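You operate a simulated robot arm through the tools that you are given. There is no shell and no other tool. Be economical: measure what you need, move in short steps, check, and stop when the job is done.

You are at the controls of a simulated two-armed robot. One attempt, no reset.

JOB
Light the lamp and brush the lint off the bed.
Fine: slide the stop to about 35 cm before brushing, open the lamp flap, leave the lamp on and put the brush back. Set down upright: brush. What is to be rubbed or washed off counts as gone when no trace of it is left.

The check looks at the end state, three seconds after you hand in, the way a careful person would. Anything else that was tipped, shoved, dropped, spilled or broken makes it a failure.

ROBOT AND FRAMES
Two 7-joint arms with two-finger grippers on one trunk, hanging from a carriage that runs on a gantry, over the field with the corners [-1.745, -1.169], [0.755, -1.18], [0.76, 0], [-1.74, 0.011] (x, y) and turns from -298 to 390 degrees about z. Base frame: it is fixed where the carriage stands at the start and does not move with it; the origin is on the floor, on the carriage's upright axis, x ahead of it, y to its left, z up. Readings come in m, degrees, newtons and seconds.
The left shoulder is at the start at [0, 0.236, 1.559], the right one opposite. With the tool pointing down near the work surface each hand reaches from about 0.1 to 0.66 m from the robot's upright axis, wherever it stands, measured 20 degrees to its own side. Places, roughly: lamp button [0.6, 0.5, 0.9]; lamp flap [0.3, 0.5, 0.9]; lint [0.3, 0.4, 0.9]; wide blue stop [0.4, 0.4, 0.9]. Payload 3.43 kg a hand.
The tool frame of a hand sits at the grasp point between the pads (the TCP): z along the fingers, y along the line on which they close. The tips reach 0.03 m beyond it. The gripper opens to 0.104 m. The gripper's body begins 0.057 m behind the TCP.
Orientation is that of the tool frame in the base frame, as a unit quaternion [x, y, z, w]. With the fingers straight down and closing along the base's y, the tool's x points along the base's -x, its y along +y and its z along -z.

CONTROLS
- The arms move only by the tool apply_moves. It takes "left_series", "right_series" or both (then of equal length, played together; a hand with none holds still); each is one flat list of numbers, 7 for each row, row after row: the shift along the tool's x, y, z in m, then the turn, a rotation vector about the tool's x, y, z in degrees, then the opening in per cent of the stroke, from 0 (shut) to 100 (fully open). In form: [tx, ty, tz, rx, ry, rz, jaw, tx, ty, tz, rx, ry, rz, jaw, ...]. A call has 1 to 20 rows; each row shifts and turns the commanded pose from where the row before left it, along the tool's axes as they then stand. Rows are played at 5 a second. More than 0.05 m and 8.6 degrees between two rows, or a gripper value outside its range, and nothing of the call is played. Where a pose cannot be reached the arm comes as near as it can. A force on the tool above 40 N (or 10 N above the force at the start of the call, whichever is more), or a blocked arm, ends the call early, and 0.2 s more pass. The fingers move at their own pace (about 0.045 m/s each) and stop on an object; they squeeze with about 37 N. The grip force told is the motor's: it shows also when the fingers shut on nothing. Time passes only in rows, and 0.2 s behind the last, so rows that do not move let the fingers close. The reply holds the time, the measured pose of the TCP, the force on the tool along the base axes, the opening and the grip force, in the units named above and with some noise, with the torque about the TCP (base axes, N m) and any sound that the robot's microphone picked up.
- Cameras (640 x 400 px; columns grow to the right, rows downward): "scene" is now at [0.2351, 0.0565, 1.6786]; the picture's right is [0.78, -0.63, 0.00], its down [-0.53, -0.65, -0.55] and it looks along [0.34, 0.42, -0.84] (base axes); focal length 274 px, centre (320, 200). "left" rides on the left gripper at [0.067, -0.018, -0.09] in its tool frame; the picture's right is [0.25, 0.97, 0.00], its down [-0.73, 0.19, -0.66] and it looks along [-0.64, 0.17, 0.75] (tool axes); focal length 218 px, centre (320, 200). "right" rides on the right gripper at [0.067, 0.018, -0.09] in its tool frame; the picture's right is [-0.25, 0.97, 0.00], its down [-0.73, -0.19, -0.66] and it looks along [-0.64, -0.17, 0.75] (tool axes); focal length 218 px, centre (320, 200).
- get_image(camera): a new picture of that camera. It takes no simulated time.
- lift_body(by): slides the trunk up (or, below 0, down) by that many m; the arms and the scene camera ride with it, the base frame stays. It gives what a move gives, with no picture.
- base_move(legs): drives the robot by 1 to 6 legs, each [ahead, left, turn to the left] in m, m and degrees, along the robot's own axes; the way and the turn of a leg run together, so that a leg with both is an arc; at most 1.5 m and 180 degrees a leg. The arms and the cameras ride along, it lands a little off, and it stops where it bumps. It keeps to its track: a leg is cut to what the track allows. It gives what a move gives.
- aim_head(pan, tilt): turns the head with the scene camera to pan (to the left, within 86 degrees either way) and tilt (down, from -29 to 69), counted from straight ahead of the robot. It gives what a move gives.
- probe_pixels(camera, pixels): there is no depth. For up to 12 entries [column, row, z] of the newest picture of that camera ("zoom" is the newest enlarged one), the place [x, y] in the base frame at which the ray of that pixel passes the height z, good to about 0.003 m, but the place of the scene camera against the robot may be out by one fixed shift of up to 0.012 m in any direction. It takes no simulated time.
- zoom(camera, box): a new picture of the part [left, top, right, bottom] of that camera's present view, enlarged. It takes no simulated time.
- hand_in(): hands the job in; it is judged then, once.

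Go step by step. Measure first, check grasps and placings, and put right what went wrong. The budget is 80 turns and 62 pictures, counting those below and the enlarged ones. Unless the task says otherwise, let go and move clear before handing in, and close with one line.

The tools are called after "Request:" by a JSON object that holds its "method" and its "body". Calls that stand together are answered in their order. apply_moves: Moves the arms, as the interface text tells. Its arguments: {"type":"object","properties":{"left_series":{"type":"array"},"right_series":{"type":"array"}},"required":[]} The other tools are called the same way: lift_body (by) slides the trunk up or down; base_move (legs) drives the base; aim_head (pan, tilt) turns the head that bears the scene camera; get_image (camera) takes a picture; probe_pixels (camera, pixels) gives the place at which the rays of pixels pass given heights; zoom (camera, box) takes an enlarged picture of a part of a camera's view; hand_in () hands the job in.

At the start:

```text
time_s: 0.0
left_ee_pos: [0.4394, 0.5031, 1.2512]
left_tcp_rot: [-0.001, 1.0, 0.0, 0.001]
left_wrist_force: [-0.2, -0.8, -0.2]
left_ft_torque: [-0.02, 0.01, -0.01]
left_width: 0.104
left_gripper_force: 0.1
right_ee_pos: [0.3994, 0.0579, 1.2575]
right_tcp_rot: [0.0, 1.0, 0.0, 0.001]
right_wrist_force: [0.3, -0.6, -0.9]
right_ft_torque: [-0.05, -0.03, 0.01]
right_width: 0.1038
right_gripper_force: 0.1
trunk travel left (down, up): [-0.469, 0.171]
robot x, y, heading: [-0.0002, -0.0043, 0.2]
head pan, tilt: [50.9, 57.0]
```

scene: 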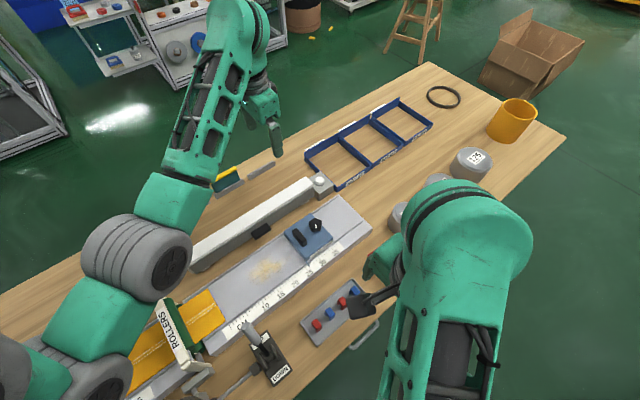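
right: 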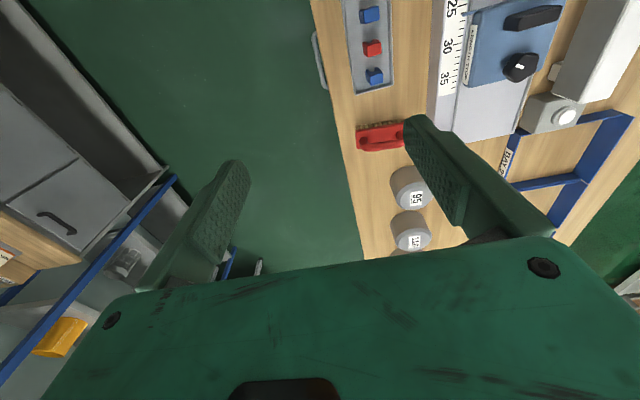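
left: 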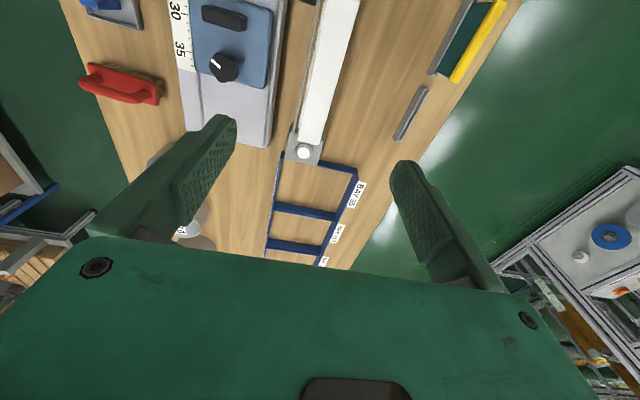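

The pictures show the bed with lint (scene ~265,268), the blue stop (310,235), the long white lamp with a button (320,183) and a red brush (left view 120,85). I'll take enlarged views first.

Request:
{"method": "zoom", "body": {"camera": "scene", "box": [180, 160, 400, 300]}}

Request:
{"method": "zoom", "body": {"camera": "left", "box": [60, 0, 380, 200]}}

Request:
{"method": "zoom", "body": {"camera": "right", "box": [320, 0, 640, 200]}}

```text
2.86 times, centred on (290, 230) of scene
```

zoom: 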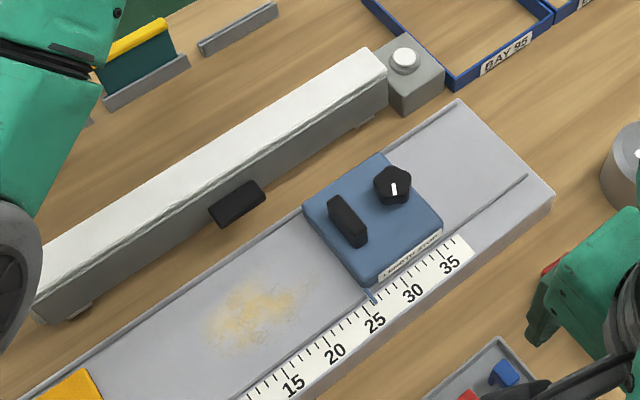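

```text
2.00 times, centred on (220, 100) of left
```

zoom: 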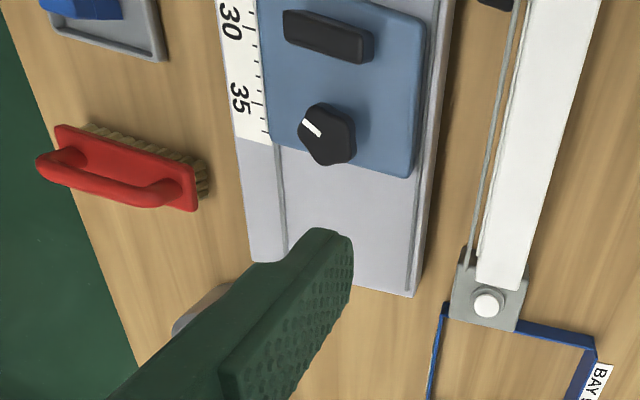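

```text
2.00 times, centred on (480, 100) of right
```

zoom: 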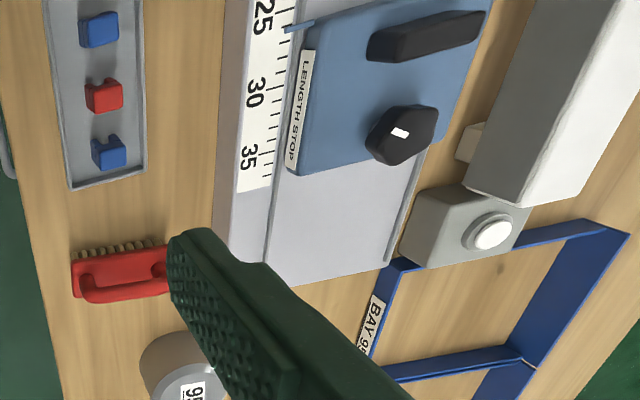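

The stop's pointer reads about 26 cm, the stop has a block handle and a knob, the flap has a black tab (scene 261,231). I'll probe the same points from several cameras to get the heights.

Request:
{"method": "probe_pixels", "body": {"camera": "scene", "pixels": [[315.5, 224, 0.9], [315.5, 224, 1.0], [299.4, 237.7, 0.9], [299.4, 237.7, 1.0], [261, 231.4, 0.9], [261, 231.4, 1.0], [319, 180.4, 0.9], [319, 180.4, 1.0], [308.5, 263.2, 0.9], [267.3, 268.5, 0.9], [371.5, 226.5, 0.9], [338.3, 195, 0.9]]}}

Request:
{"method": "probe_pixels", "body": {"camera": "left", "pixels": [[223.5, 67.5, 0.9], [223.5, 67.5, 1.0], [304, 151.5, 0.9], [304, 151.5, 1.0], [224, 18.5, 0.9], [224, 18.5, 1.0], [115, 92, 0.9], [115, 92, 1.0], [125, 68, 0.9], [160, 100, 0.9], [266, 147, 0.9], [187, 130, 0.9]]}}

Request:
{"method": "probe_pixels", "body": {"camera": "right", "pixels": [[521, 67, 0.9], [521, 67, 1.0], [566, 117, 0.9], [566, 117, 1.0], [382, 138, 0.9], [382, 138, 1.0], [436, 131, 0.9], [517, 132, 0.9], [464, 13, 0.9], [453, 83, 0.9], [453, 52, 0.9], [466, 85, 0.9]]}}

```text
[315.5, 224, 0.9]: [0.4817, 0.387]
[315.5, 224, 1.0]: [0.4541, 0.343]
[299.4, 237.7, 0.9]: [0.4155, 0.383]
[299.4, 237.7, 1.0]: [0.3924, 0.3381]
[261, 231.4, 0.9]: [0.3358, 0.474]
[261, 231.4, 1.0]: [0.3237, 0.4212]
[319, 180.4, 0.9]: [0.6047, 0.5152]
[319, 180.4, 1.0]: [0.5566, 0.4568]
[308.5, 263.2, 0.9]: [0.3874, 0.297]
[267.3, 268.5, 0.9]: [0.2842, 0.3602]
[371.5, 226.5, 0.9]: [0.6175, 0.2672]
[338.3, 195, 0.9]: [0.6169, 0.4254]
```

```text
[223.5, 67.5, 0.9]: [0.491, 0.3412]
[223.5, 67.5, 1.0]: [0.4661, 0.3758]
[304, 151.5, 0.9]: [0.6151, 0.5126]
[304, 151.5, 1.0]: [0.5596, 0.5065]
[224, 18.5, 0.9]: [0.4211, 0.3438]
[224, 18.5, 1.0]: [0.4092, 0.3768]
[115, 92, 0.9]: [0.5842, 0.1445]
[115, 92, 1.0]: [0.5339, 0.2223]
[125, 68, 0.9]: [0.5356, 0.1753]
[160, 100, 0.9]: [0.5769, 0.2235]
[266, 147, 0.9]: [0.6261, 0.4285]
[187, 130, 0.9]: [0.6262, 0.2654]
```

```text
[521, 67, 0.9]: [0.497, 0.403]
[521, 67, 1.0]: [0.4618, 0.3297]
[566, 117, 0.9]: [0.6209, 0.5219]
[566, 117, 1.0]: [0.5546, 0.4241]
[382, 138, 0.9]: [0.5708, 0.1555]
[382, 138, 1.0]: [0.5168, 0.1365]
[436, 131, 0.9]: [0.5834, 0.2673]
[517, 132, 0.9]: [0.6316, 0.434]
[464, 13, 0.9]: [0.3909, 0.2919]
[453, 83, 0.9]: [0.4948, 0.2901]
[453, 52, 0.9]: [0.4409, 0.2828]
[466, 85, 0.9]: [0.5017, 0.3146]
```

Triangulated: knob top (0.477,0.361,0.957), stop handle about (0.415,0.361,0.95) with its length along y, button (0.611,0.512,0.91), bed top ~0.90. I drive 0.25 m ahead so that everything is in the left hand's reach.

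Request:
{"method": "base_move", "body": {"legs": [[0.25, 0, 0]]}}

Request:
{"method": "aim_head", "body": {"pan": 60, "tilt": 60}}

Request:
{"method": "get_image", "body": {"camera": "scene"}}

Request:
{"method": "get_image", "body": {"camera": "right"}}

```text
time_s: 1.8
left_ee_pos: [0.6895, 0.5002, 1.2509]
left_tcp_rot: [0.003, 1.0, 0.0, 0.001]
left_wrist_force: [-0.1, 0.6, -0.3]
left_ft_torque: [0.0, 0.05, 0.01]
left_width: 0.104
left_gripper_force: 0.0
right_ee_pos: [0.6457, 0.0547, 1.2581]
right_tcp_rot: [0.003, 1.0, 0.001, 0.0]
right_wrist_force: [-0.8, 0.4, 0.4]
right_ft_torque: [-0.03, 0.02, -0.04]
right_width: 0.1037
right_gripper_force: 0.0
trunk travel left (down, up): [-0.469, 0.171]
robot x, y, heading: [0.2481, -0.003, -0.6]
head pan, tilt: [50.9, 57.0]
```

```text
time_s: 2.5
left_ee_pos: [0.6893, 0.4997, 1.2512]
left_tcp_rot: [0.003, 1.0, 0.0, 0.001]
left_wrist_force: [0.0, 0.3, 0.6]
left_ft_torque: [0.02, 0.0, -0.03]
left_width: 0.104
left_gripper_force: 0.1
right_ee_pos: [0.6459, 0.0548, 1.2582]
right_tcp_rot: [0.003, 1.0, 0.0, 0.0]
right_wrist_force: [0.3, -0.2, 1.4]
right_ft_torque: [0.01, 0.04, 0.04]
right_width: 0.1039
right_gripper_force: 0.0
trunk travel left (down, up): [-0.469, 0.171]
robot x, y, heading: [0.2452, 0.0028, -0.4]
head pan, tilt: [60.0, 60.0]
```

```text
55 pictures are left
```

scene: 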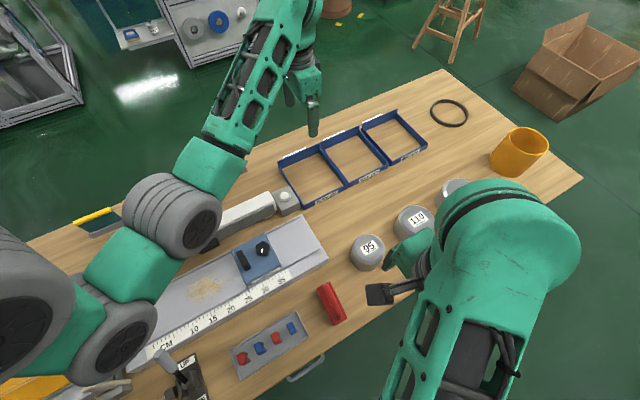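

```text
54 pictures are left
```

right: 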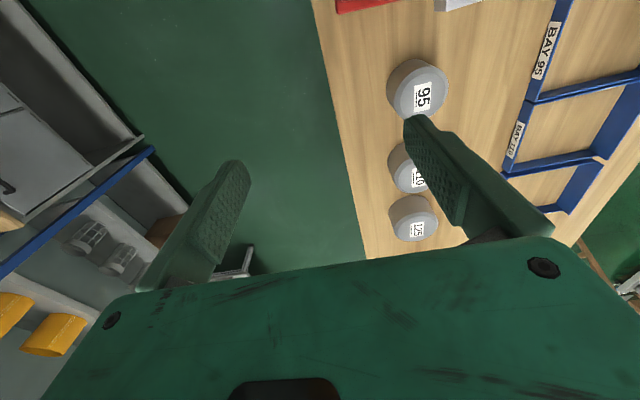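

The left hand can now reach. I move it above the stop handle to look closer.

Request:
{"method": "apply_moves", "body": {"left_series": [0.034, -0.0174, 0.0189, 0, 0, 0, 100, 0.034, -0.0174, 0.0189, 0, 0, 0, 100, 0.034, -0.0174, 0.0189, 0, 0, 0, 100, 0.034, -0.0174, 0.0189, 0, 0, 0, 100, 0.034, -0.0174, 0.0189, 0, 0, 0, 100, 0.034, -0.0174, 0.0189, 0, 0, 0, 100, 0.034, -0.0174, 0.0189, 0, 0, 0, 100, 0.034, -0.0174, 0.0189, 0, 0, 0, 100, 0, 0, 0, 0, 0, 0, 100]}}

Request:
{"method": "get_image", "body": {"camera": "left"}}

Request:
{"method": "get_image", "body": {"camera": "scene"}}

```text
time_s: 4.5
left_ee_pos: [0.4145, 0.3638, 1.1011]
left_tcp_rot: [0.003, 1.0, 0.001, 0.001]
left_wrist_force: [-0.5, -0.6, -0.1]
left_ft_torque: [0.0, -0.01, 0.0]
left_width: 0.1043
left_gripper_force: 0.0
right_ee_pos: [0.6453, 0.0543, 1.2582]
right_tcp_rot: [0.003, 1.0, 0.0, 0.0]
right_wrist_force: [0.0, 0.3, 0.0]
right_ft_torque: [0.01, 0.0, -0.01]
right_width: 0.1039
right_gripper_force: 0.0
trunk travel left (down, up): [-0.469, 0.171]
robot x, y, heading: [0.2501, -0.0036, -0.5]
head pan, tilt: [60.0, 60.0]
```

```text
53 pictures are left
```

left: 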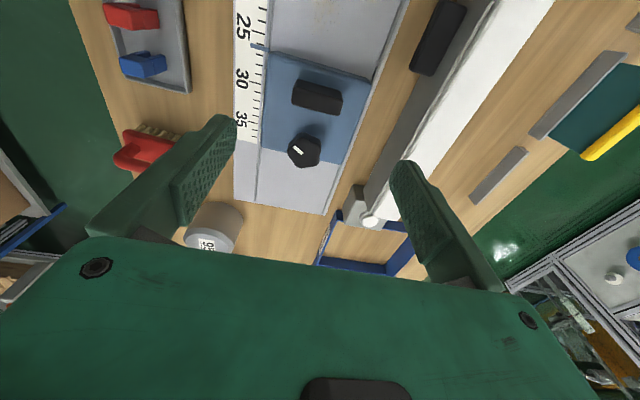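

```text
52 pictures are left
```

scene: 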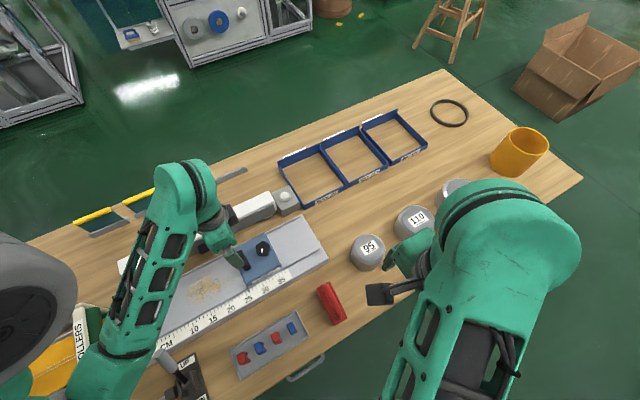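

The hand is above the stop; the handle shows at left (318,97). I measure its ends and the pointer/scale.

Request:
{"method": "zoom", "body": {"camera": "left", "box": [200, 0, 480, 175]}}

Request:
{"method": "probe_pixels", "body": {"camera": "left", "pixels": [[292, 85, 0.95], [341, 95, 0.95], [318, 91, 0.95], [304, 150, 0.957], [304, 150, 0.9], [372, 219, 0.91], [440, 35, 0.9], [440, 35, 0.95], [260, 45, 0.9], [251, 121, 0.9], [250, 78, 0.9], [326, 214, 0.9]]}}

```text
2.29 times, centred on (340, 88) of left
```

zoom: 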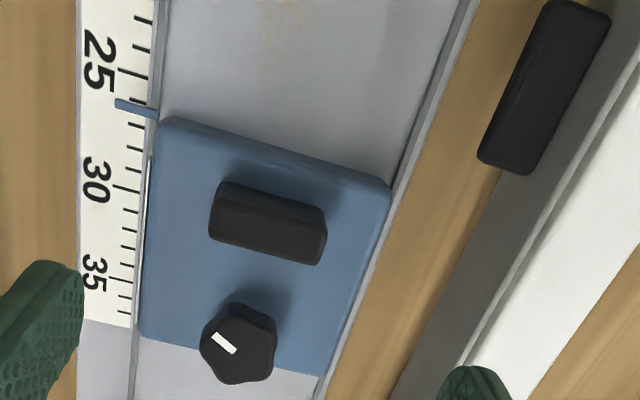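

```text
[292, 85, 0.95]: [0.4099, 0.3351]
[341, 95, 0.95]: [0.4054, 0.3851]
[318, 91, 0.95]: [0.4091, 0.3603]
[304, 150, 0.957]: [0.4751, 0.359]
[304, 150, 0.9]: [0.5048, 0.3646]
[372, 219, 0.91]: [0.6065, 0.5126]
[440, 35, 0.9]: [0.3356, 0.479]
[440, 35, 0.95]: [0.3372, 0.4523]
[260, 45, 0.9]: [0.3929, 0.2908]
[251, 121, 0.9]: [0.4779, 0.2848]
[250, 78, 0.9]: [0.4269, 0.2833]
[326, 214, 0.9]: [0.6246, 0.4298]
```

The pointer crosses at zoom (140,108), long ticks about (133,72), (128,187), (122,280). I probe them to fix the scale in x.

Request:
{"method": "probe_pixels", "body": {"camera": "zoom", "pixels": [[133, 71, 0.9], [128, 187, 0.9], [122, 280, 0.9], [120, 103, 0.9], [140, 108, 0.9], [125, 312, 0.9], [215, 200, 0.95], [320, 225, 0.95], [600, 15, 0.95], [492, 160, 0.95], [238, 320, 0.957], [238, 345, 0.957]]}}

Request:
{"method": "zoom", "body": {"camera": "left", "box": [220, 10, 300, 60]}}

```text
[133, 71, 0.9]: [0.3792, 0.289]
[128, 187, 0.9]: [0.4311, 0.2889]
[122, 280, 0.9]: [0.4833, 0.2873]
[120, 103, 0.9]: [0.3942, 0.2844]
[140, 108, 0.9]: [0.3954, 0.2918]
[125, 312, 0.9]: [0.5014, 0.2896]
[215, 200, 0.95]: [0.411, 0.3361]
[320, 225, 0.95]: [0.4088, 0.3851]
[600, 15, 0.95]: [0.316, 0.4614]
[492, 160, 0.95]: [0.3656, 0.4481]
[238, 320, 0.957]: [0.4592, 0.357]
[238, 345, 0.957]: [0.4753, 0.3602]
```

```text
8.00 times, centred on (260, 35) of left
```

zoom: 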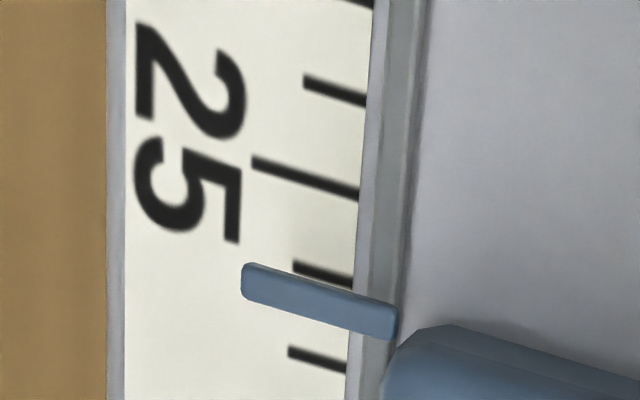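

Pointer reads about 26.4, handle spans y 0.336–0.385 near x 0.413. I lower the open hand around the handle to TCP z ≈0.962.

Request:
{"method": "apply_moves", "body": {"left_series": [0, -0.001, 0.035, 0, 0, 0, 100, 0, -0.001, 0.035, 0, 0, 0, 100, 0, -0.001, 0.035, 0, 0, 0, 100, 0, 0, 0.034, 0, 0, 0, 100, 0, 0, 0, 0, 0, 0, 100]}}

Request:
{"method": "get_image", "body": {"camera": "left"}}

```text
time_s: 5.5
left_ee_pos: [0.4214, 0.3615, 0.9703]
left_tcp_rot: [0.004, 1.0, 0.0, 0.009]
left_wrist_force: [1.7, -0.4, 4.6]
left_ft_torque: [-0.31, -0.02, 0.04]
left_width: 0.1034
left_gripper_force: 0.0
right_ee_pos: [0.6454, 0.0548, 1.2585]
right_tcp_rot: [0.003, 1.0, 0.0, -0.001]
right_wrist_force: [-0.3, 0.0, -0.1]
right_ft_torque: [0.0, 0.02, -0.04]
right_width: 0.1041
right_gripper_force: 0.2
trunk travel left (down, up): [-0.469, 0.171]
robot x, y, heading: [0.245, 0.0005, -0.5]
head pan, tilt: [60.0, 60.0]
stopped in row 5 (left hand): the force on the tool passed its limit at 55 N (the readings are from after the stop); the commanded pose is now the measured one
```

```text
49 pictures are left
```

left: 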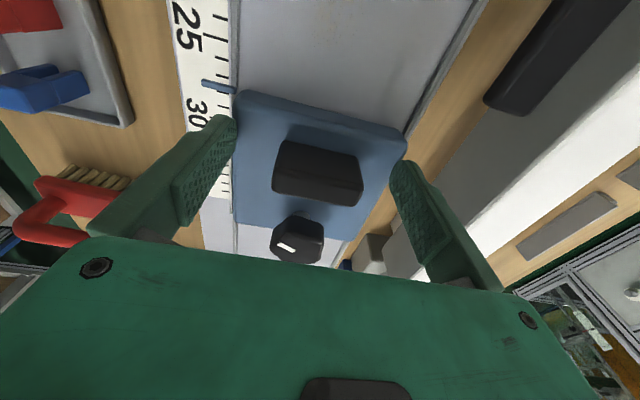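

The tips touched the stop's top (~0.937) at 55 N and the call stopped. I raise 4 mm, recentre in x and close on the handle.

Request:
{"method": "apply_moves", "body": {"left_series": [0.004, 0, -0.005, 0, 0, 0, 100, 0.002, 0, 0, 0, 1, 0, 60, 0, 0, 0, 0, 0, 0, 20, 0, 0, 0, 0, 0, 0, 10, 0, 0, 0, 0, 0, 0, 10, 0, 0, 0, 0, 0, 0, 10]}}

Request:
{"method": "get_image", "body": {"camera": "left"}}

```text
time_s: 7.0
left_ee_pos: [0.4135, 0.3604, 0.9737]
left_tcp_rot: [0.003, 1.0, 0.0, -0.001]
left_wrist_force: [-0.1, 0.4, 0.1]
left_ft_torque: [-0.08, 0.31, -0.04]
left_width: 0.0517
left_gripper_force: 44.6
right_ee_pos: [0.645, 0.0548, 1.2581]
right_tcp_rot: [0.003, 1.0, 0.0, -0.001]
right_wrist_force: [-0.6, 0.0, 0.0]
right_ft_torque: [0.03, 0.02, -0.03]
right_width: 0.1039
right_gripper_force: 0.1
trunk travel left (down, up): [-0.469, 0.171]
robot x, y, heading: [0.2478, 0.0016, -0.4]
head pan, tilt: [60.0, 60.0]
```

```text
48 pictures are left
```

left: 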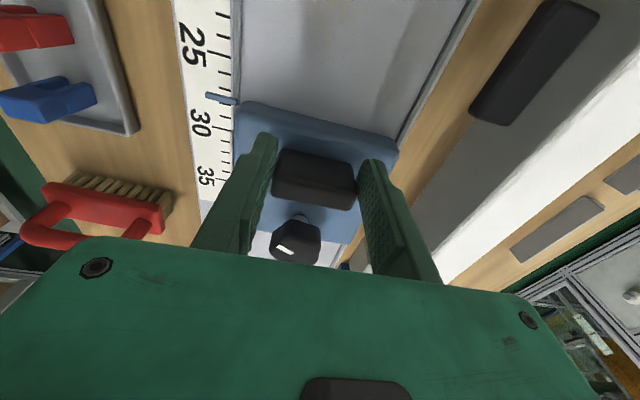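

The handle is held (0.052 m wide). I try sliding +x by a small amount to feel whether it is free.

Request:
{"method": "apply_moves", "body": {"left_series": [-0.005, 0, 0, 0, 0, 0, 10, -0.005, 0, 0, 0, 0, 0, 10, -0.005, 0, 0, 0, 0, 0, 10, -0.005, 0, 0, 0, 0, 0, 10, 0, 0, 0, 0, 0, 0, 10]}}

Request:
{"method": "get_image", "body": {"camera": "left"}}

```text
time_s: 8.2
left_ee_pos: [0.4338, 0.3613, 0.9753]
left_tcp_rot: [0.003, 1.0, 0.0, -0.001]
left_wrist_force: [1.2, 0.5, 4.5]
left_ft_torque: [-0.47, -0.87, 0.42]
left_width: 0.0517
left_gripper_force: 45.0
right_ee_pos: [0.6449, 0.0548, 1.2587]
right_tcp_rot: [0.003, 1.0, 0.0, 0.001]
right_wrist_force: [-0.2, 0.4, -0.2]
right_ft_torque: [-0.02, -0.04, -0.02]
right_width: 0.1041
right_gripper_force: 0.0
trunk travel left (down, up): [-0.469, 0.171]
robot x, y, heading: [0.2478, 0.0027, -0.7]
head pan, tilt: [60.0, 60.0]
```

```text
47 pictures are left
```

left: 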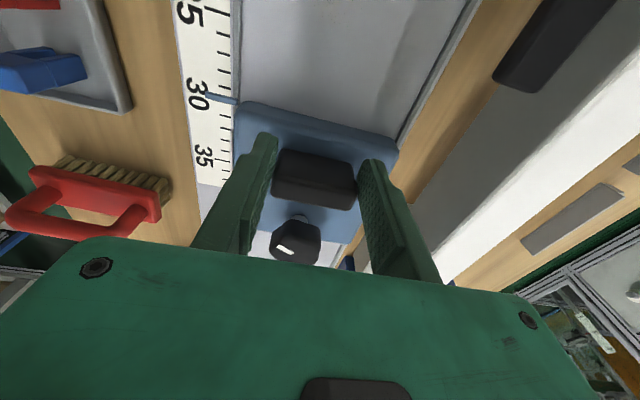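

It slides freely (pointer moved ~2 cm). I slide 6.6 cm more.

Request:
{"method": "apply_moves", "body": {"left_series": [-0.0094, 0, 0, 0, 0, 0, 10, -0.0094, 0, 0, 0, 0, 0, 10, -0.0094, 0, 0, 0, 0, 0, 10, -0.0094, 0, 0, 0, 0, 0, 10, -0.0094, 0, 0, 0, 0, 0, 10, -0.0094, 0, 0, 0, 0, 0, 10, -0.0094, 0, 0, 0, 0, 0, 10, 0, 0, 0, 0, 0, 0, 10]}}

Request:
{"method": "zoom", "body": {"camera": "left", "box": [140, 30, 300, 130]}}

```text
time_s: 9.9
left_ee_pos: [0.4993, 0.3618, 0.9741]
left_tcp_rot: [0.003, 1.0, 0.0, -0.001]
left_wrist_force: [0.9, -0.2, 2.9]
left_ft_torque: [-0.11, 1.06, -0.13]
left_width: 0.0516
left_gripper_force: 45.3
right_ee_pos: [0.6453, 0.0544, 1.2589]
right_tcp_rot: [0.004, 1.0, 0.0, 0.0]
right_wrist_force: [-0.1, -0.8, -0.1]
right_ft_torque: [0.01, 0.02, 0.0]
right_width: 0.1041
right_gripper_force: 0.1
trunk travel left (down, up): [-0.469, 0.171]
robot x, y, heading: [0.2453, -0.0009, -0.6]
head pan, tilt: [60.0, 60.0]
```

```text
4.00 times, centred on (220, 80) of left
```

zoom: 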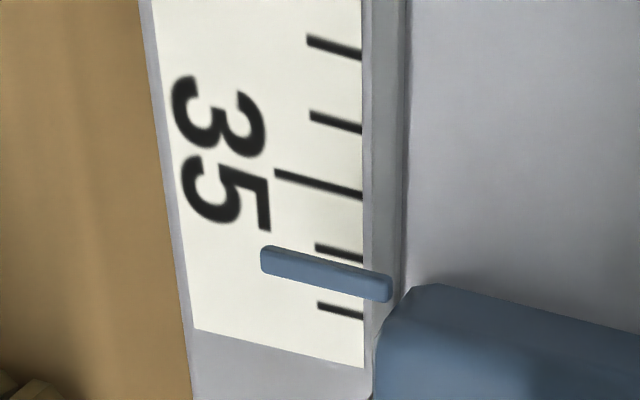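

The pointer reads about 36.3 (the earlier touch must have pushed the stop a bit). I slide back about 1.2 cm and look again.

Request:
{"method": "apply_moves", "body": {"left_series": [0.006, 0, 0, 0, 0, 0, 10, 0.006, 0, 0, 0, 0, 0, 10, 0, 0, 0, 0, 0, 0, 10]}}

Request:
{"method": "zoom", "body": {"camera": "left", "box": [140, 30, 300, 130]}}

Request:
{"method": "zoom", "body": {"camera": "scene", "box": [220, 230, 316, 290]}}

```text
time_s: 10.8
left_ee_pos: [0.487, 0.3617, 0.9736]
left_tcp_rot: [0.003, 1.0, 0.0, -0.001]
left_wrist_force: [-0.7, -3.3, 0.7]
left_ft_torque: [0.36, -1.11, 0.35]
left_width: 0.0517
left_gripper_force: 44.5
right_ee_pos: [0.6448, 0.0539, 1.2588]
right_tcp_rot: [0.003, 1.0, 0.0, -0.001]
right_wrist_force: [0.0, -0.5, 0.1]
right_ft_torque: [0.01, 0.03, 0.01]
right_width: 0.104
right_gripper_force: 0.1
trunk travel left (down, up): [-0.469, 0.171]
robot x, y, heading: [0.2445, -0.0041, -0.6]
head pan, tilt: [60.0, 60.0]
```

```text
4.00 times, centred on (220, 80) of left
```

zoom: 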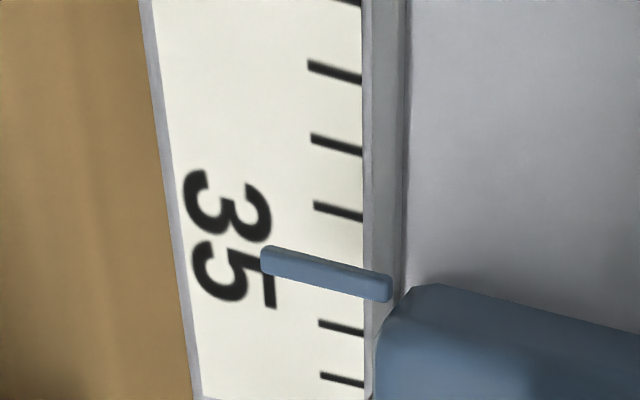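

```text
6.67 times, centred on (268, 260) of scene
```

zoom: 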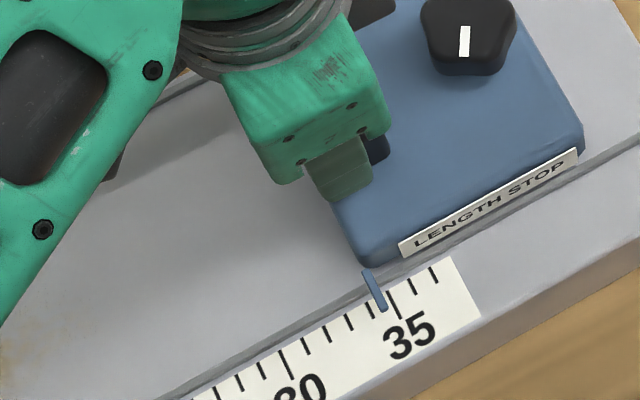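

The wrist view shows the pointer over the 35 tick, the scene view ~34.7; I nudge 2 mm more, then open and rise.

Request:
{"method": "apply_moves", "body": {"left_series": [-0.002, 0, 0, 0, 0, 0, 10, 0, 0, 0, 0, 0, 0, 10, 0, 0, 0, 0, 0, 0, 60, 0, 0, 0, 0, 0, 0, 100, 0, 0, 0, 0, 0, 0, 100, 0, 0, -0.03, 0, 0, 0, 100, 0, 0, -0.04, 0, 0, 0, 100, 0.02, 0, -0.04, 0, 0, 0, 100, 0.04, 0, -0.02, 0, 0, 0, 100, 0, 0, 0, 0, 0, 0, 100]}}

Request:
{"method": "get_image", "body": {"camera": "left"}}

Request:
{"method": "zoom", "body": {"camera": "left", "box": [200, 50, 328, 130]}}

```text
time_s: 12.9
left_ee_pos: [0.4302, 0.3608, 1.1041]
left_tcp_rot: [0.002, 1.0, 0.001, -0.002]
left_wrist_force: [-0.3, 0.7, -0.6]
left_ft_torque: [-0.01, -0.03, 0.04]
left_width: 0.1038
left_gripper_force: 0.0
right_ee_pos: [0.6444, 0.0544, 1.2577]
right_tcp_rot: [0.004, 1.0, 0.0, 0.0]
right_wrist_force: [-1.2, -0.1, -0.7]
right_ft_torque: [-0.02, 0.03, -0.01]
right_width: 0.1041
right_gripper_force: 0.1
trunk travel left (down, up): [-0.469, 0.171]
robot x, y, heading: [0.2437, -0.001, -0.6]
head pan, tilt: [60.0, 60.0]
```

```text
43 pictures are left
```

left: 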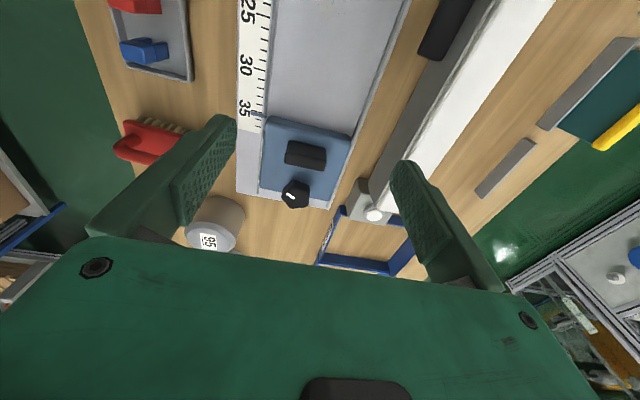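

```text
5.00 times, centred on (264, 90) of left
```

zoom: 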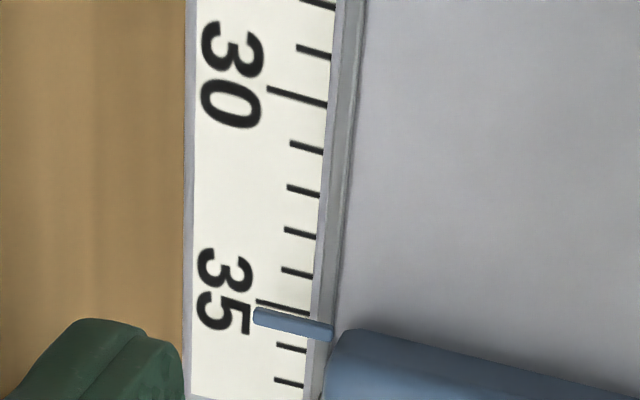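

The pointer now reads 35. Next the lamp flap: I move the hand in front of the lamp and turn it 90° so its camera looks at the lamp's front face.

Request:
{"method": "apply_moves", "body": {"left_series": [0.034, -0.02, 0.01, 0, 0, 0, 100, 0.034, -0.02, 0.01, 0, 0, 0, 100, 0.034, -0.02, 0.01, 0, 0, 0, 100, 0, 0, 0, 0, 0, -8.2, 100, 0, 0, 0, 0, 0, -8.2, 100, 0, 0, 0, 0, 0, -8.2, 100, 0, 0, 0, 0, 0, -8.2, 100, 0, 0, 0, 0, 0, -8.2, 100, 0, 0, 0, 0, 0, -8.2, 100, 0, 0, 0, 0, 0, -8.2, 100, 0, 0, 0, 0, 0, -8.2, 100, 0, 0, 0, 0, 0, -8.2, 100, 0, 0, 0, 0, 0, -8.2, 100, 0, 0, 0, 0, 0, -8.0, 100, 0, 0, 0, 0, 0, 0, 100]}}

Request:
{"method": "get_image", "body": {"camera": "left"}}

```text
time_s: 16.1
left_ee_pos: [0.3435, 0.3491, 1.0696]
left_tcp_rot: [-0.704, 0.71, 0.0, -0.002]
left_wrist_force: [-0.4, 0.5, 0.4]
left_ft_torque: [-0.01, 0.01, 0.01]
left_width: 0.104
left_gripper_force: 0.0
left hand out of reach, approached as far as the arm can: row 3, 11, 13, 14
right_ee_pos: [0.6442, 0.0553, 1.2582]
right_tcp_rot: [0.004, 1.0, 0.0, 0.0]
right_wrist_force: [-0.4, -0.7, -0.1]
right_ft_torque: [0.04, -0.01, 0.0]
right_width: 0.1041
right_gripper_force: 0.1
trunk travel left (down, up): [-0.469, 0.171]
robot x, y, heading: [0.2488, -0.0026, -0.5]
head pan, tilt: [60.0, 60.0]
```

```text
41 pictures are left
```

left: 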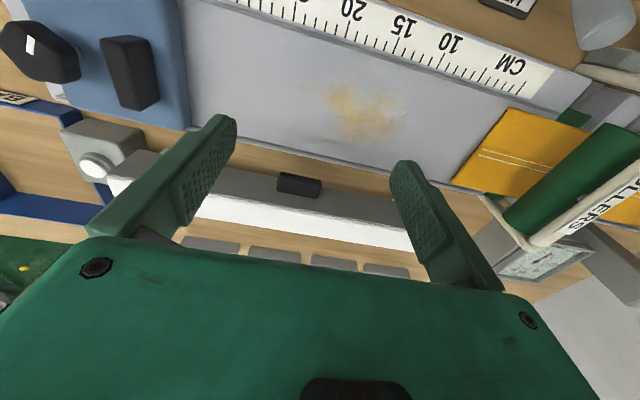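

The view now faces the lamp; the tab is at (298,185). I zoom in on it.

Request:
{"method": "zoom", "body": {"camera": "left", "box": [200, 140, 400, 265]}}

Request:
{"method": "probe_pixels", "body": {"camera": "left", "pixels": [[298, 185, 0.9], [298, 185, 0.95], [278, 185, 0.92], [320, 185, 0.92], [300, 174, 0.92], [300, 196, 0.92], [250, 165, 0.87], [97, 167, 0.91], [360, 115, 0.9]]}}

```text
3.20 times, centred on (300, 202) of left
```

zoom: 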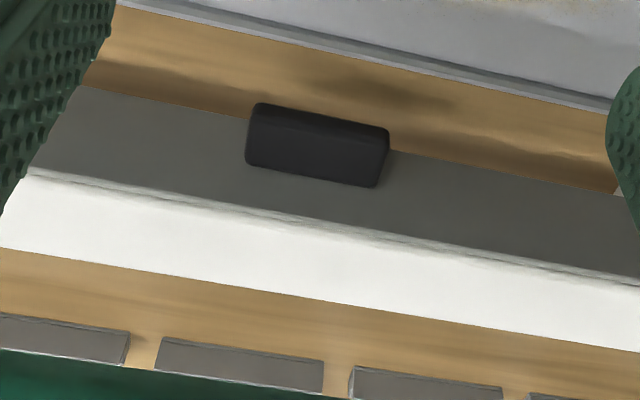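

```text
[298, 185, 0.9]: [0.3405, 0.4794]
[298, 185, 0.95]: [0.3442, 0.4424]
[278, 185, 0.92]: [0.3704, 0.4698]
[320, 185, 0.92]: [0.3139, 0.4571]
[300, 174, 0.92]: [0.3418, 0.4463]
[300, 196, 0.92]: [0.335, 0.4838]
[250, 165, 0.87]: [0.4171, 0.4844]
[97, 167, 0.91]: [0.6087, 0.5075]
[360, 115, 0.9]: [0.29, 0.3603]
```

The tab sits at the lower edge of the grey front flap, so it is hinged at the top. I lower the hand for a flatter second view to triangulate heights.

Request:
{"method": "apply_moves", "body": {"left_series": [0, 0, 0.03, 0, 0, 0, 100, 0, 0, 0.03, 0, 0, 0, 100, 0, 0, 0.03, 0, 0, 0, 100, 0, 0, 0, 0, 0, 0, 100]}}

Request:
{"method": "zoom", "body": {"camera": "left", "box": [200, 120, 400, 245]}}

```text
time_s: 17.1
left_ee_pos: [0.3394, 0.3642, 1.02]
left_tcp_rot: [-0.705, 0.709, 0.0, -0.002]
left_wrist_force: [-0.8, -0.8, -0.5]
left_ft_torque: [0.01, 0.01, 0.04]
left_width: 0.1038
left_gripper_force: 0.1
left hand out of reach, approached as far as the arm can: row 1, 2, 3
right_ee_pos: [0.6445, 0.0532, 1.258]
right_tcp_rot: [0.004, 1.0, 0.001, 0.0]
right_wrist_force: [0.6, -1.0, 0.4]
right_ft_torque: [-0.02, -0.01, 0.01]
right_width: 0.104
right_gripper_force: 0.0
trunk travel left (down, up): [-0.469, 0.171]
robot x, y, heading: [0.2446, -0.0002, -0.5]
head pan, tilt: [60.0, 60.0]
```

```text
3.20 times, centred on (300, 182) of left
```

zoom: 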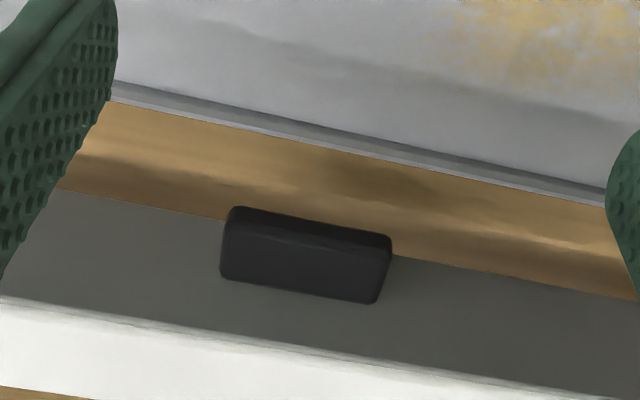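

Rough triangulation puts the tab near (0.34,0.475,0.90), but the arm is folded near its inner limit there. I raise the hand and drive the carriage 0.2 m away from the lamp for better reach.

Request:
{"method": "apply_moves", "body": {"left_series": [0, 0, -0.04, 0, 0, 0, 100, 0, 0, -0.04, 0, 0, 0, 100, 0, 0, -0.04, 0, 0, 0, 100]}}

Request:
{"method": "base_move", "body": {"legs": [[0.0, -0.22, 0]]}}

```text
time_s: 17.9
left_ee_pos: [0.3393, 0.3623, 1.146]
left_tcp_rot: [-0.705, 0.709, 0.0, -0.001]
left_wrist_force: [-0.5, 0.1, 0.0]
left_ft_torque: [0.03, 0.02, -0.01]
left_width: 0.1043
left_gripper_force: 0.0
right_ee_pos: [0.6445, 0.055, 1.2589]
right_tcp_rot: [0.003, 1.0, 0.0, 0.0]
right_wrist_force: [0.3, -0.2, -0.4]
right_ft_torque: [-0.02, 0.0, -0.02]
right_width: 0.1039
right_gripper_force: 0.1
trunk travel left (down, up): [-0.469, 0.171]
robot x, y, heading: [0.2444, -0.005, -0.3]
head pan, tilt: [60.0, 60.0]
```

```text
time_s: 19.6
left_ee_pos: [0.3382, 0.141, 1.1453]
left_tcp_rot: [-0.705, 0.709, 0.0, -0.001]
left_wrist_force: [0.5, -1.6, -0.1]
left_ft_torque: [0.01, -0.01, -0.02]
left_width: 0.1041
left_gripper_force: 0.0
right_ee_pos: [0.6432, -0.1649, 1.2573]
right_tcp_rot: [0.002, 1.0, 0.0, 0.0]
right_wrist_force: [0.8, -0.4, -0.1]
right_ft_torque: [0.0, -0.01, -0.01]
right_width: 0.1039
right_gripper_force: 0.1
trunk travel left (down, up): [-0.469, 0.171]
robot x, y, heading: [0.2447, -0.2189, -0.3]
head pan, tilt: [60.0, 60.0]
```

I move the hand toward the lamp and tilt it 40° so fingers and camera point more horizontally at the flap.

Request:
{"method": "apply_moves", "body": {"left_series": [-0.04, 0, 0.02, 0, 0, 0, 100, -0.04, 0, 0.02, 0, 0, 0, 100, -0.04, 0, 0.02, 0, 0, 0, 100, -0.04, 0, 0.02, 0, 0, 0, 100, -0.03, 0, 0.02, 0, 0, 0, 100, 0, 0, 0, 0, -8, 0, 100, 0, 0, 0, 0, -8, 0, 100, 0, 0, 0, 0, -8, 0, 100, 0, 0, 0, 0, -8, 0, 100, 0, 0, 0, 0, -8, 0, 100, 0, 0, 0, 0, 0, 0, 100]}}

Request:
{"method": "get_image", "body": {"camera": "left"}}

```text
time_s: 22.0
left_ee_pos: [0.3311, 0.3418, 1.0606]
left_tcp_rot: [-0.677, 0.683, 0.194, 0.195]
left_wrist_force: [1.4, 0.4, -0.3]
left_ft_torque: [-0.03, 0.01, 0.0]
left_width: 0.1039
left_gripper_force: 0.0
left hand out of reach, approached as far as the arm can: row 9, 10
right_ee_pos: [0.6429, -0.1651, 1.257]
right_tcp_rot: [0.003, 1.0, 0.0, 0.0]
right_wrist_force: [0.4, 0.2, 0.1]
right_ft_torque: [-0.02, -0.01, 0.02]
right_width: 0.1044
right_gripper_force: 0.1
trunk travel left (down, up): [-0.469, 0.171]
robot x, y, heading: [0.2442, -0.2235, -0.3]
head pan, tilt: [60.0, 60.0]
```

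```text
38 pictures are left
```

left: 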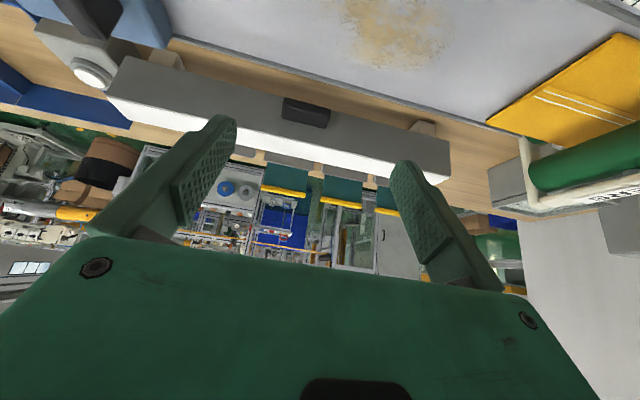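

The tilt reached ~32°. The lamp face with tab (305,112) and feet are visible; I zoom in.

Request:
{"method": "zoom", "body": {"camera": "left", "box": [60, 30, 460, 280]}}

Request:
{"method": "probe_pixels", "body": {"camera": "left", "pixels": [[284, 100, 0.9], [330, 110, 0.9], [306, 104, 0.9], [306, 122, 0.9], [306, 148, 0.93], [306, 148, 0.9], [306, 148, 0.95], [306, 80, 0.86], [306, 122, 0.92], [175, 68, 0.86], [440, 136, 0.86], [92, 72, 0.91]]}}

```text
1.60 times, centred on (260, 155) of left
```

zoom: 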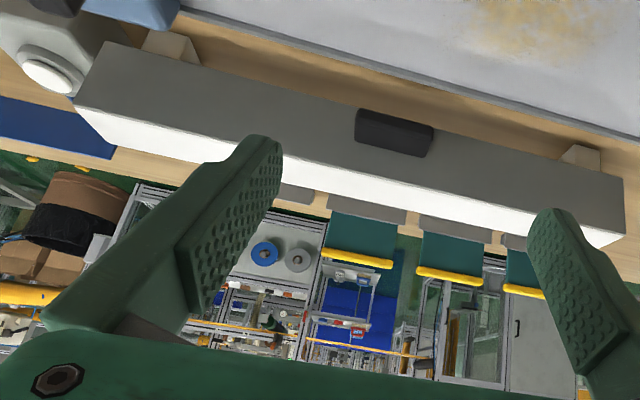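

```text
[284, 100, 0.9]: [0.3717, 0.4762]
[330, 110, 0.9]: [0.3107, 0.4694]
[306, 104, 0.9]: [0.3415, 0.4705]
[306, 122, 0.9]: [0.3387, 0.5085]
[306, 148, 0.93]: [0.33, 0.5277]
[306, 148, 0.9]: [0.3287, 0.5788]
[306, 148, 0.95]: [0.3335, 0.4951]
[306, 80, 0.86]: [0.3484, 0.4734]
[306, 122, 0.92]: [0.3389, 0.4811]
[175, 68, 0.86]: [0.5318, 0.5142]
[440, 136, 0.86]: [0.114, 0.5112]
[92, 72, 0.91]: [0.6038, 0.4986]
```

Combining the views: tab top z≈0.912, y 0.461–0.489, x 0.311–0.372; hinge edge about (y 0.47, z 0.965). I approach along the fingers with the jaw open, stopping ~4 cm short.

Request:
{"method": "apply_moves", "body": {"left_series": [-0.0065, -0.0025, 0.036, 0, 0, 0, 100, -0.0065, -0.0025, 0.036, 0, 0, 0, 100, -0.0065, -0.0025, 0.036, 0, 0, 0, 100, -0.0065, -0.0025, 0.036, 0, 0, 0, 100, 0, 0, 0, 0, 0, 0, 100]}}

Request:
{"method": "get_image", "body": {"camera": "left"}}

```text
time_s: 23.2
left_ee_pos: [0.3368, 0.445, 0.9764]
left_tcp_rot: [-0.677, 0.683, 0.193, 0.194]
left_wrist_force: [0.0, -0.3, -0.3]
left_ft_torque: [0.04, 0.01, 0.02]
left_width: 0.1041
left_gripper_force: 0.0
left hand out of reach, approached as far as the arm can: row 1, 2, 3, 4
right_ee_pos: [0.6436, -0.1657, 1.2583]
right_tcp_rot: [0.003, 1.0, -0.001, 0.0]
right_wrist_force: [0.2, 1.2, 0.3]
right_ft_torque: [-0.02, -0.01, 0.01]
right_width: 0.1041
right_gripper_force: 0.0
trunk travel left (down, up): [-0.469, 0.171]
robot x, y, heading: [0.2452, -0.2241, -0.4]
head pan, tilt: [60.0, 60.0]
```

```text
36 pictures are left
```

left: 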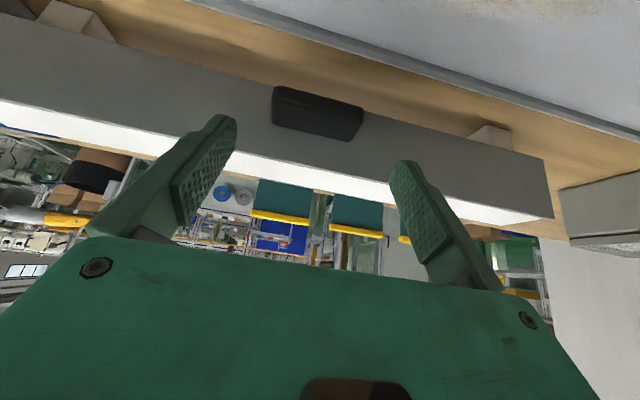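

The tilt limits the arm here; lowering the trunk should help. I back off along the fingers first, then lower the trunk 0.15 m.

Request:
{"method": "apply_moves", "body": {"left_series": [0, 0, -0.045, 0, 0, 0, 100, 0, 0, -0.045, 0, 0, 0, 100, 0, 0, -0.045, 0, 0, 0, 100, 0, 0, -0.045, 0, 0, 0, 100, 0, 0, 0, 0, 0, 0, 100]}}

Request:
{"method": "lift_body", "body": {"by": -0.15}}

```text
time_s: 24.4
left_ee_pos: [0.3367, 0.3544, 1.1325]
left_tcp_rot: [-0.676, 0.684, 0.193, 0.195]
left_wrist_force: [0.0, 0.2, -0.6]
left_ft_torque: [0.02, 0.0, 0.02]
left_width: 0.1041
left_gripper_force: 0.1
right_ee_pos: [0.6432, -0.1664, 1.2581]
right_tcp_rot: [0.003, 1.0, 0.0, 0.0]
right_wrist_force: [0.1, -0.4, -0.1]
right_ft_torque: [-0.02, 0.01, 0.0]
right_width: 0.1041
right_gripper_force: 0.0
trunk travel left (down, up): [-0.469, 0.171]
robot x, y, heading: [0.2439, -0.223, -0.2]
head pan, tilt: [60.0, 60.0]
```

```text
time_s: 26.2
left_ee_pos: [0.3375, 0.3548, 0.9818]
left_tcp_rot: [-0.677, 0.683, 0.194, 0.194]
left_wrist_force: [-0.6, -0.2, -0.4]
left_ft_torque: [0.0, -0.02, -0.01]
left_width: 0.1041
left_gripper_force: 0.0
right_ee_pos: [0.6446, -0.1659, 1.1085]
right_tcp_rot: [0.003, 1.0, 0.0, 0.0]
right_wrist_force: [-0.1, 0.0, -0.4]
right_ft_torque: [-0.03, 0.0, 0.0]
right_width: 0.1041
right_gripper_force: 0.0
trunk travel left (down, up): [-0.319, 0.321]
robot x, y, heading: [0.2455, -0.2239, -0.1]
head pan, tilt: [60.0, 60.0]
```

Now I tilt a further 16° and approach, stopping ~4 cm before the tab.

Request:
{"method": "apply_moves", "body": {"left_series": [0, 0, 0, 0, -8, 0, 100, 0, 0, 0, 0, -8, 0, 100, -0.007, -0.002, 0.027, 0, 0, 0, 100, -0.007, -0.001, 0.027, 0, 0, 0, 100, -0.006, -0.001, 0.026, 0, 0, 0, 100, 0, 0, 0, 0, 0, 0, 100]}}

Request:
{"method": "get_image", "body": {"camera": "left"}}

```text
time_s: 27.6
left_ee_pos: [0.3338, 0.4242, 0.9518]
left_tcp_rot: [-0.652, 0.663, 0.261, 0.261]
left_wrist_force: [-0.4, 0.2, 0.2]
left_ft_torque: [0.04, -0.01, 0.02]
left_width: 0.1039
left_gripper_force: 0.1
left hand out of reach, approached as far as the arm can: row 2
right_ee_pos: [0.6427, -0.1665, 1.1083]
right_tcp_rot: [0.003, 1.0, 0.0, 0.0]
right_wrist_force: [-0.6, 0.5, 0.8]
right_ft_torque: [-0.01, 0.02, -0.04]
right_width: 0.1041
right_gripper_force: 0.1
trunk travel left (down, up): [-0.319, 0.321]
robot x, y, heading: [0.2421, -0.2245, -0.5]
head pan, tilt: [60.0, 60.0]
```

```text
35 pictures are left
```

left: 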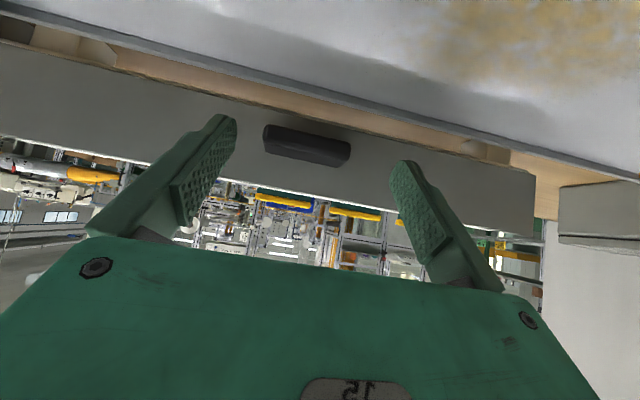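

Tilt is 43°, and the tab (306,147) sits between the fingertips' lines, ~0.7 cm off in x. I advance 2 cm and correct x.

Request:
{"method": "apply_moves", "body": {"left_series": [0, -0.004, 0.01, 0, 0, 0, 100, 0, -0.003, 0.01, 0, 0, 0, 100, 0, 0, 0, 0, 0, 0, 100]}}

Request:
{"method": "get_image", "body": {"camera": "left"}}

Request:
{"method": "zoom", "body": {"camera": "scene", "box": [80, 100, 340, 262]}}

```text
time_s: 28.4
left_ee_pos: [0.3388, 0.4383, 0.9395]
left_tcp_rot: [-0.651, 0.663, 0.26, 0.261]
left_wrist_force: [-0.2, 0.6, -0.8]
left_ft_torque: [0.01, -0.03, -0.02]
left_width: 0.1039
left_gripper_force: 0.0
right_ee_pos: [0.6438, -0.1655, 1.1067]
right_tcp_rot: [0.003, 1.0, 0.0, 0.0]
right_wrist_force: [-0.2, -0.1, -0.3]
right_ft_torque: [-0.02, 0.02, -0.03]
right_width: 0.1043
right_gripper_force: 0.0
trunk travel left (down, up): [-0.319, 0.321]
robot x, y, heading: [0.2424, -0.2213, -0.1]
head pan, tilt: [60.0, 60.0]
```

```text
34 pictures are left
```

left: 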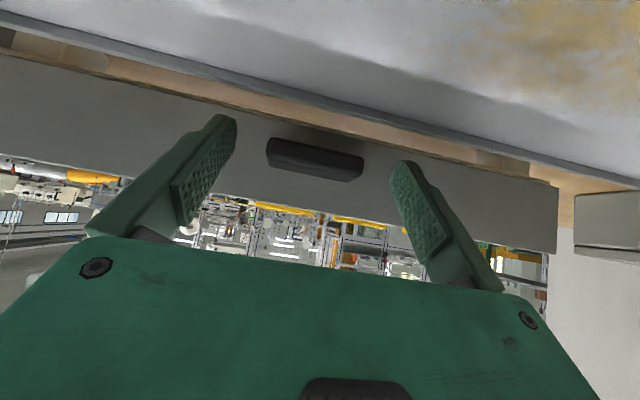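

```text
2.46 times, centred on (210, 181) of scene
```

zoom: 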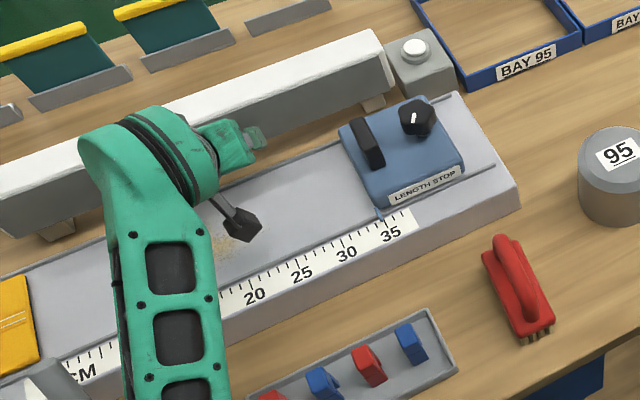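

By the tab's apparent width it is now exactly at fingertip depth. I advance 1.3 cm more and close on its ends.

Request:
{"method": "apply_moves", "body": {"left_series": [-0.002, 0, 0.007, 0, 0, 0, 100, -0.002, 0, 0.006, 0, 0, 0, 100, 0, 0, 0, 0, 0, 0, 70, 0, 0, 0, 0, 0, 0, 40, 0, 0, 0, 0, 0, 0, 20, 0, 0, 0, 0, 0, 0, 20, 0, 0, 0, 0, 0, 0, 20]}}

Request:
{"method": "get_image", "body": {"camera": "left"}}

```text
time_s: 30.0
left_ee_pos: [0.342, 0.4498, 0.9284]
left_tcp_rot: [-0.651, 0.664, 0.258, 0.261]
left_wrist_force: [8.1, -4.1, -9.4]
left_ft_torque: [-0.24, -0.06, 0.03]
left_width: 0.06
left_gripper_force: 44.9
right_ee_pos: [0.6449, -0.167, 1.1086]
right_tcp_rot: [0.004, 1.0, -0.001, 0.0]
right_wrist_force: [-0.2, -0.1, -1.1]
right_ft_torque: [-0.02, -0.02, -0.05]
right_width: 0.1038
right_gripper_force: 0.0
trunk travel left (down, up): [-0.319, 0.321]
robot x, y, heading: [0.2471, -0.222, -0.6]
head pan, tilt: [60.0, 60.0]
```

```text
32 pictures are left
```

left: 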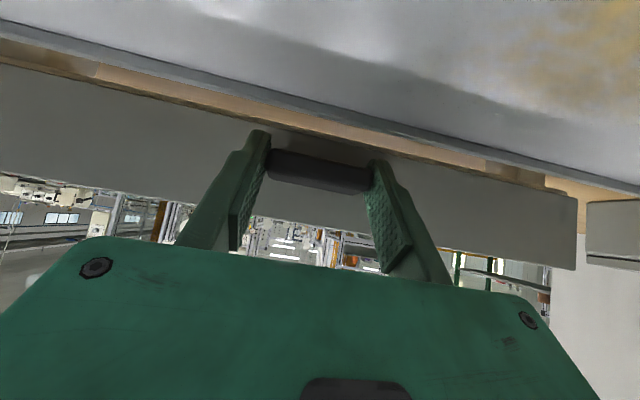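

The tab is held (0.060 m). I pull it gently outward and up along the first part of the hinge arc.

Request:
{"method": "apply_moves", "body": {"left_series": [0.003, 0, -0.006, 0, 0, 0, 20, 0.002, 0, -0.007, 0, 0, 0, 20, 0.002, 0, -0.007, 0, 0, 0, 20, 0, 0, 0, 0, 0, 0, 20]}}

Request:
{"method": "get_image", "body": {"camera": "left"}}

```text
time_s: 31.0
left_ee_pos: [0.3413, 0.4362, 0.9448]
left_tcp_rot: [-0.651, 0.663, 0.262, 0.263]
left_wrist_force: [12.4, 18.6, -12.1]
left_ft_torque: [-0.66, -0.36, 0.49]
left_width: 0.0597
left_gripper_force: 45.3
right_ee_pos: [0.6455, -0.164, 1.1091]
right_tcp_rot: [0.002, 1.0, 0.001, 0.001]
right_wrist_force: [0.6, -0.3, 0.3]
right_ft_torque: [0.04, -0.02, -0.01]
right_width: 0.1041
right_gripper_force: 0.0
trunk travel left (down, up): [-0.319, 0.321]
robot x, y, heading: [0.2452, -0.2217, -0.4]
head pan, tilt: [60.0, 60.0]
```

```text
31 pictures are left
```

left: 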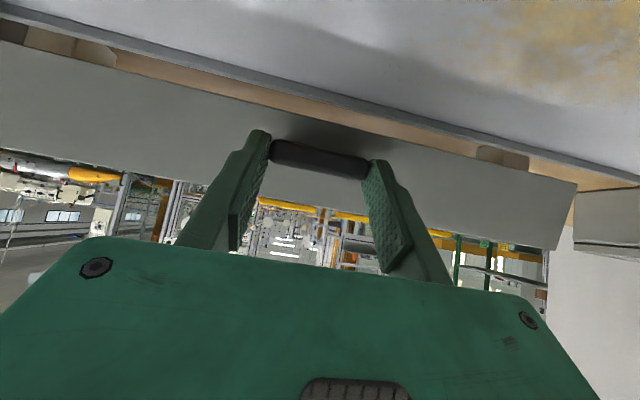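

The flap follows (force 18 N mostly along the motion). I continue with a steeper upward direction.

Request:
{"method": "apply_moves", "body": {"left_series": [-0.003, 0, -0.007, 0, 0, 0, 20, -0.003, 0, -0.007, 0, 0, 0, 20, 0, 0, 0, 0, 0, 0, 20]}}

Request:
{"method": "get_image", "body": {"camera": "left"}}

```text
time_s: 31.8
left_ee_pos: [0.3426, 0.4283, 0.954]
left_tcp_rot: [-0.653, 0.663, 0.258, 0.261]
left_wrist_force: [13.2, 12.6, -20.3]
left_ft_torque: [-0.94, -0.49, 0.3]
left_width: 0.0598
left_gripper_force: 44.7
right_ee_pos: [0.6454, -0.1657, 1.1074]
right_tcp_rot: [0.003, 1.0, 0.0, 0.001]
right_wrist_force: [-0.1, 0.6, -0.6]
right_ft_torque: [0.01, 0.0, -0.02]
right_width: 0.1041
right_gripper_force: 0.1
trunk travel left (down, up): [-0.319, 0.321]
robot x, y, heading: [0.2441, -0.2179, -0.5]
head pan, tilt: [60.0, 60.0]
```

```text
30 pictures are left
```

left: 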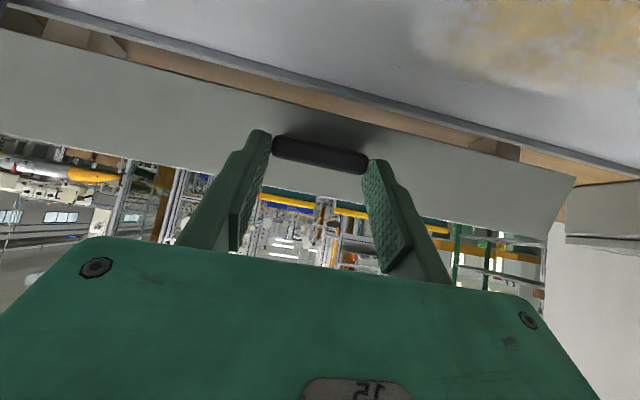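

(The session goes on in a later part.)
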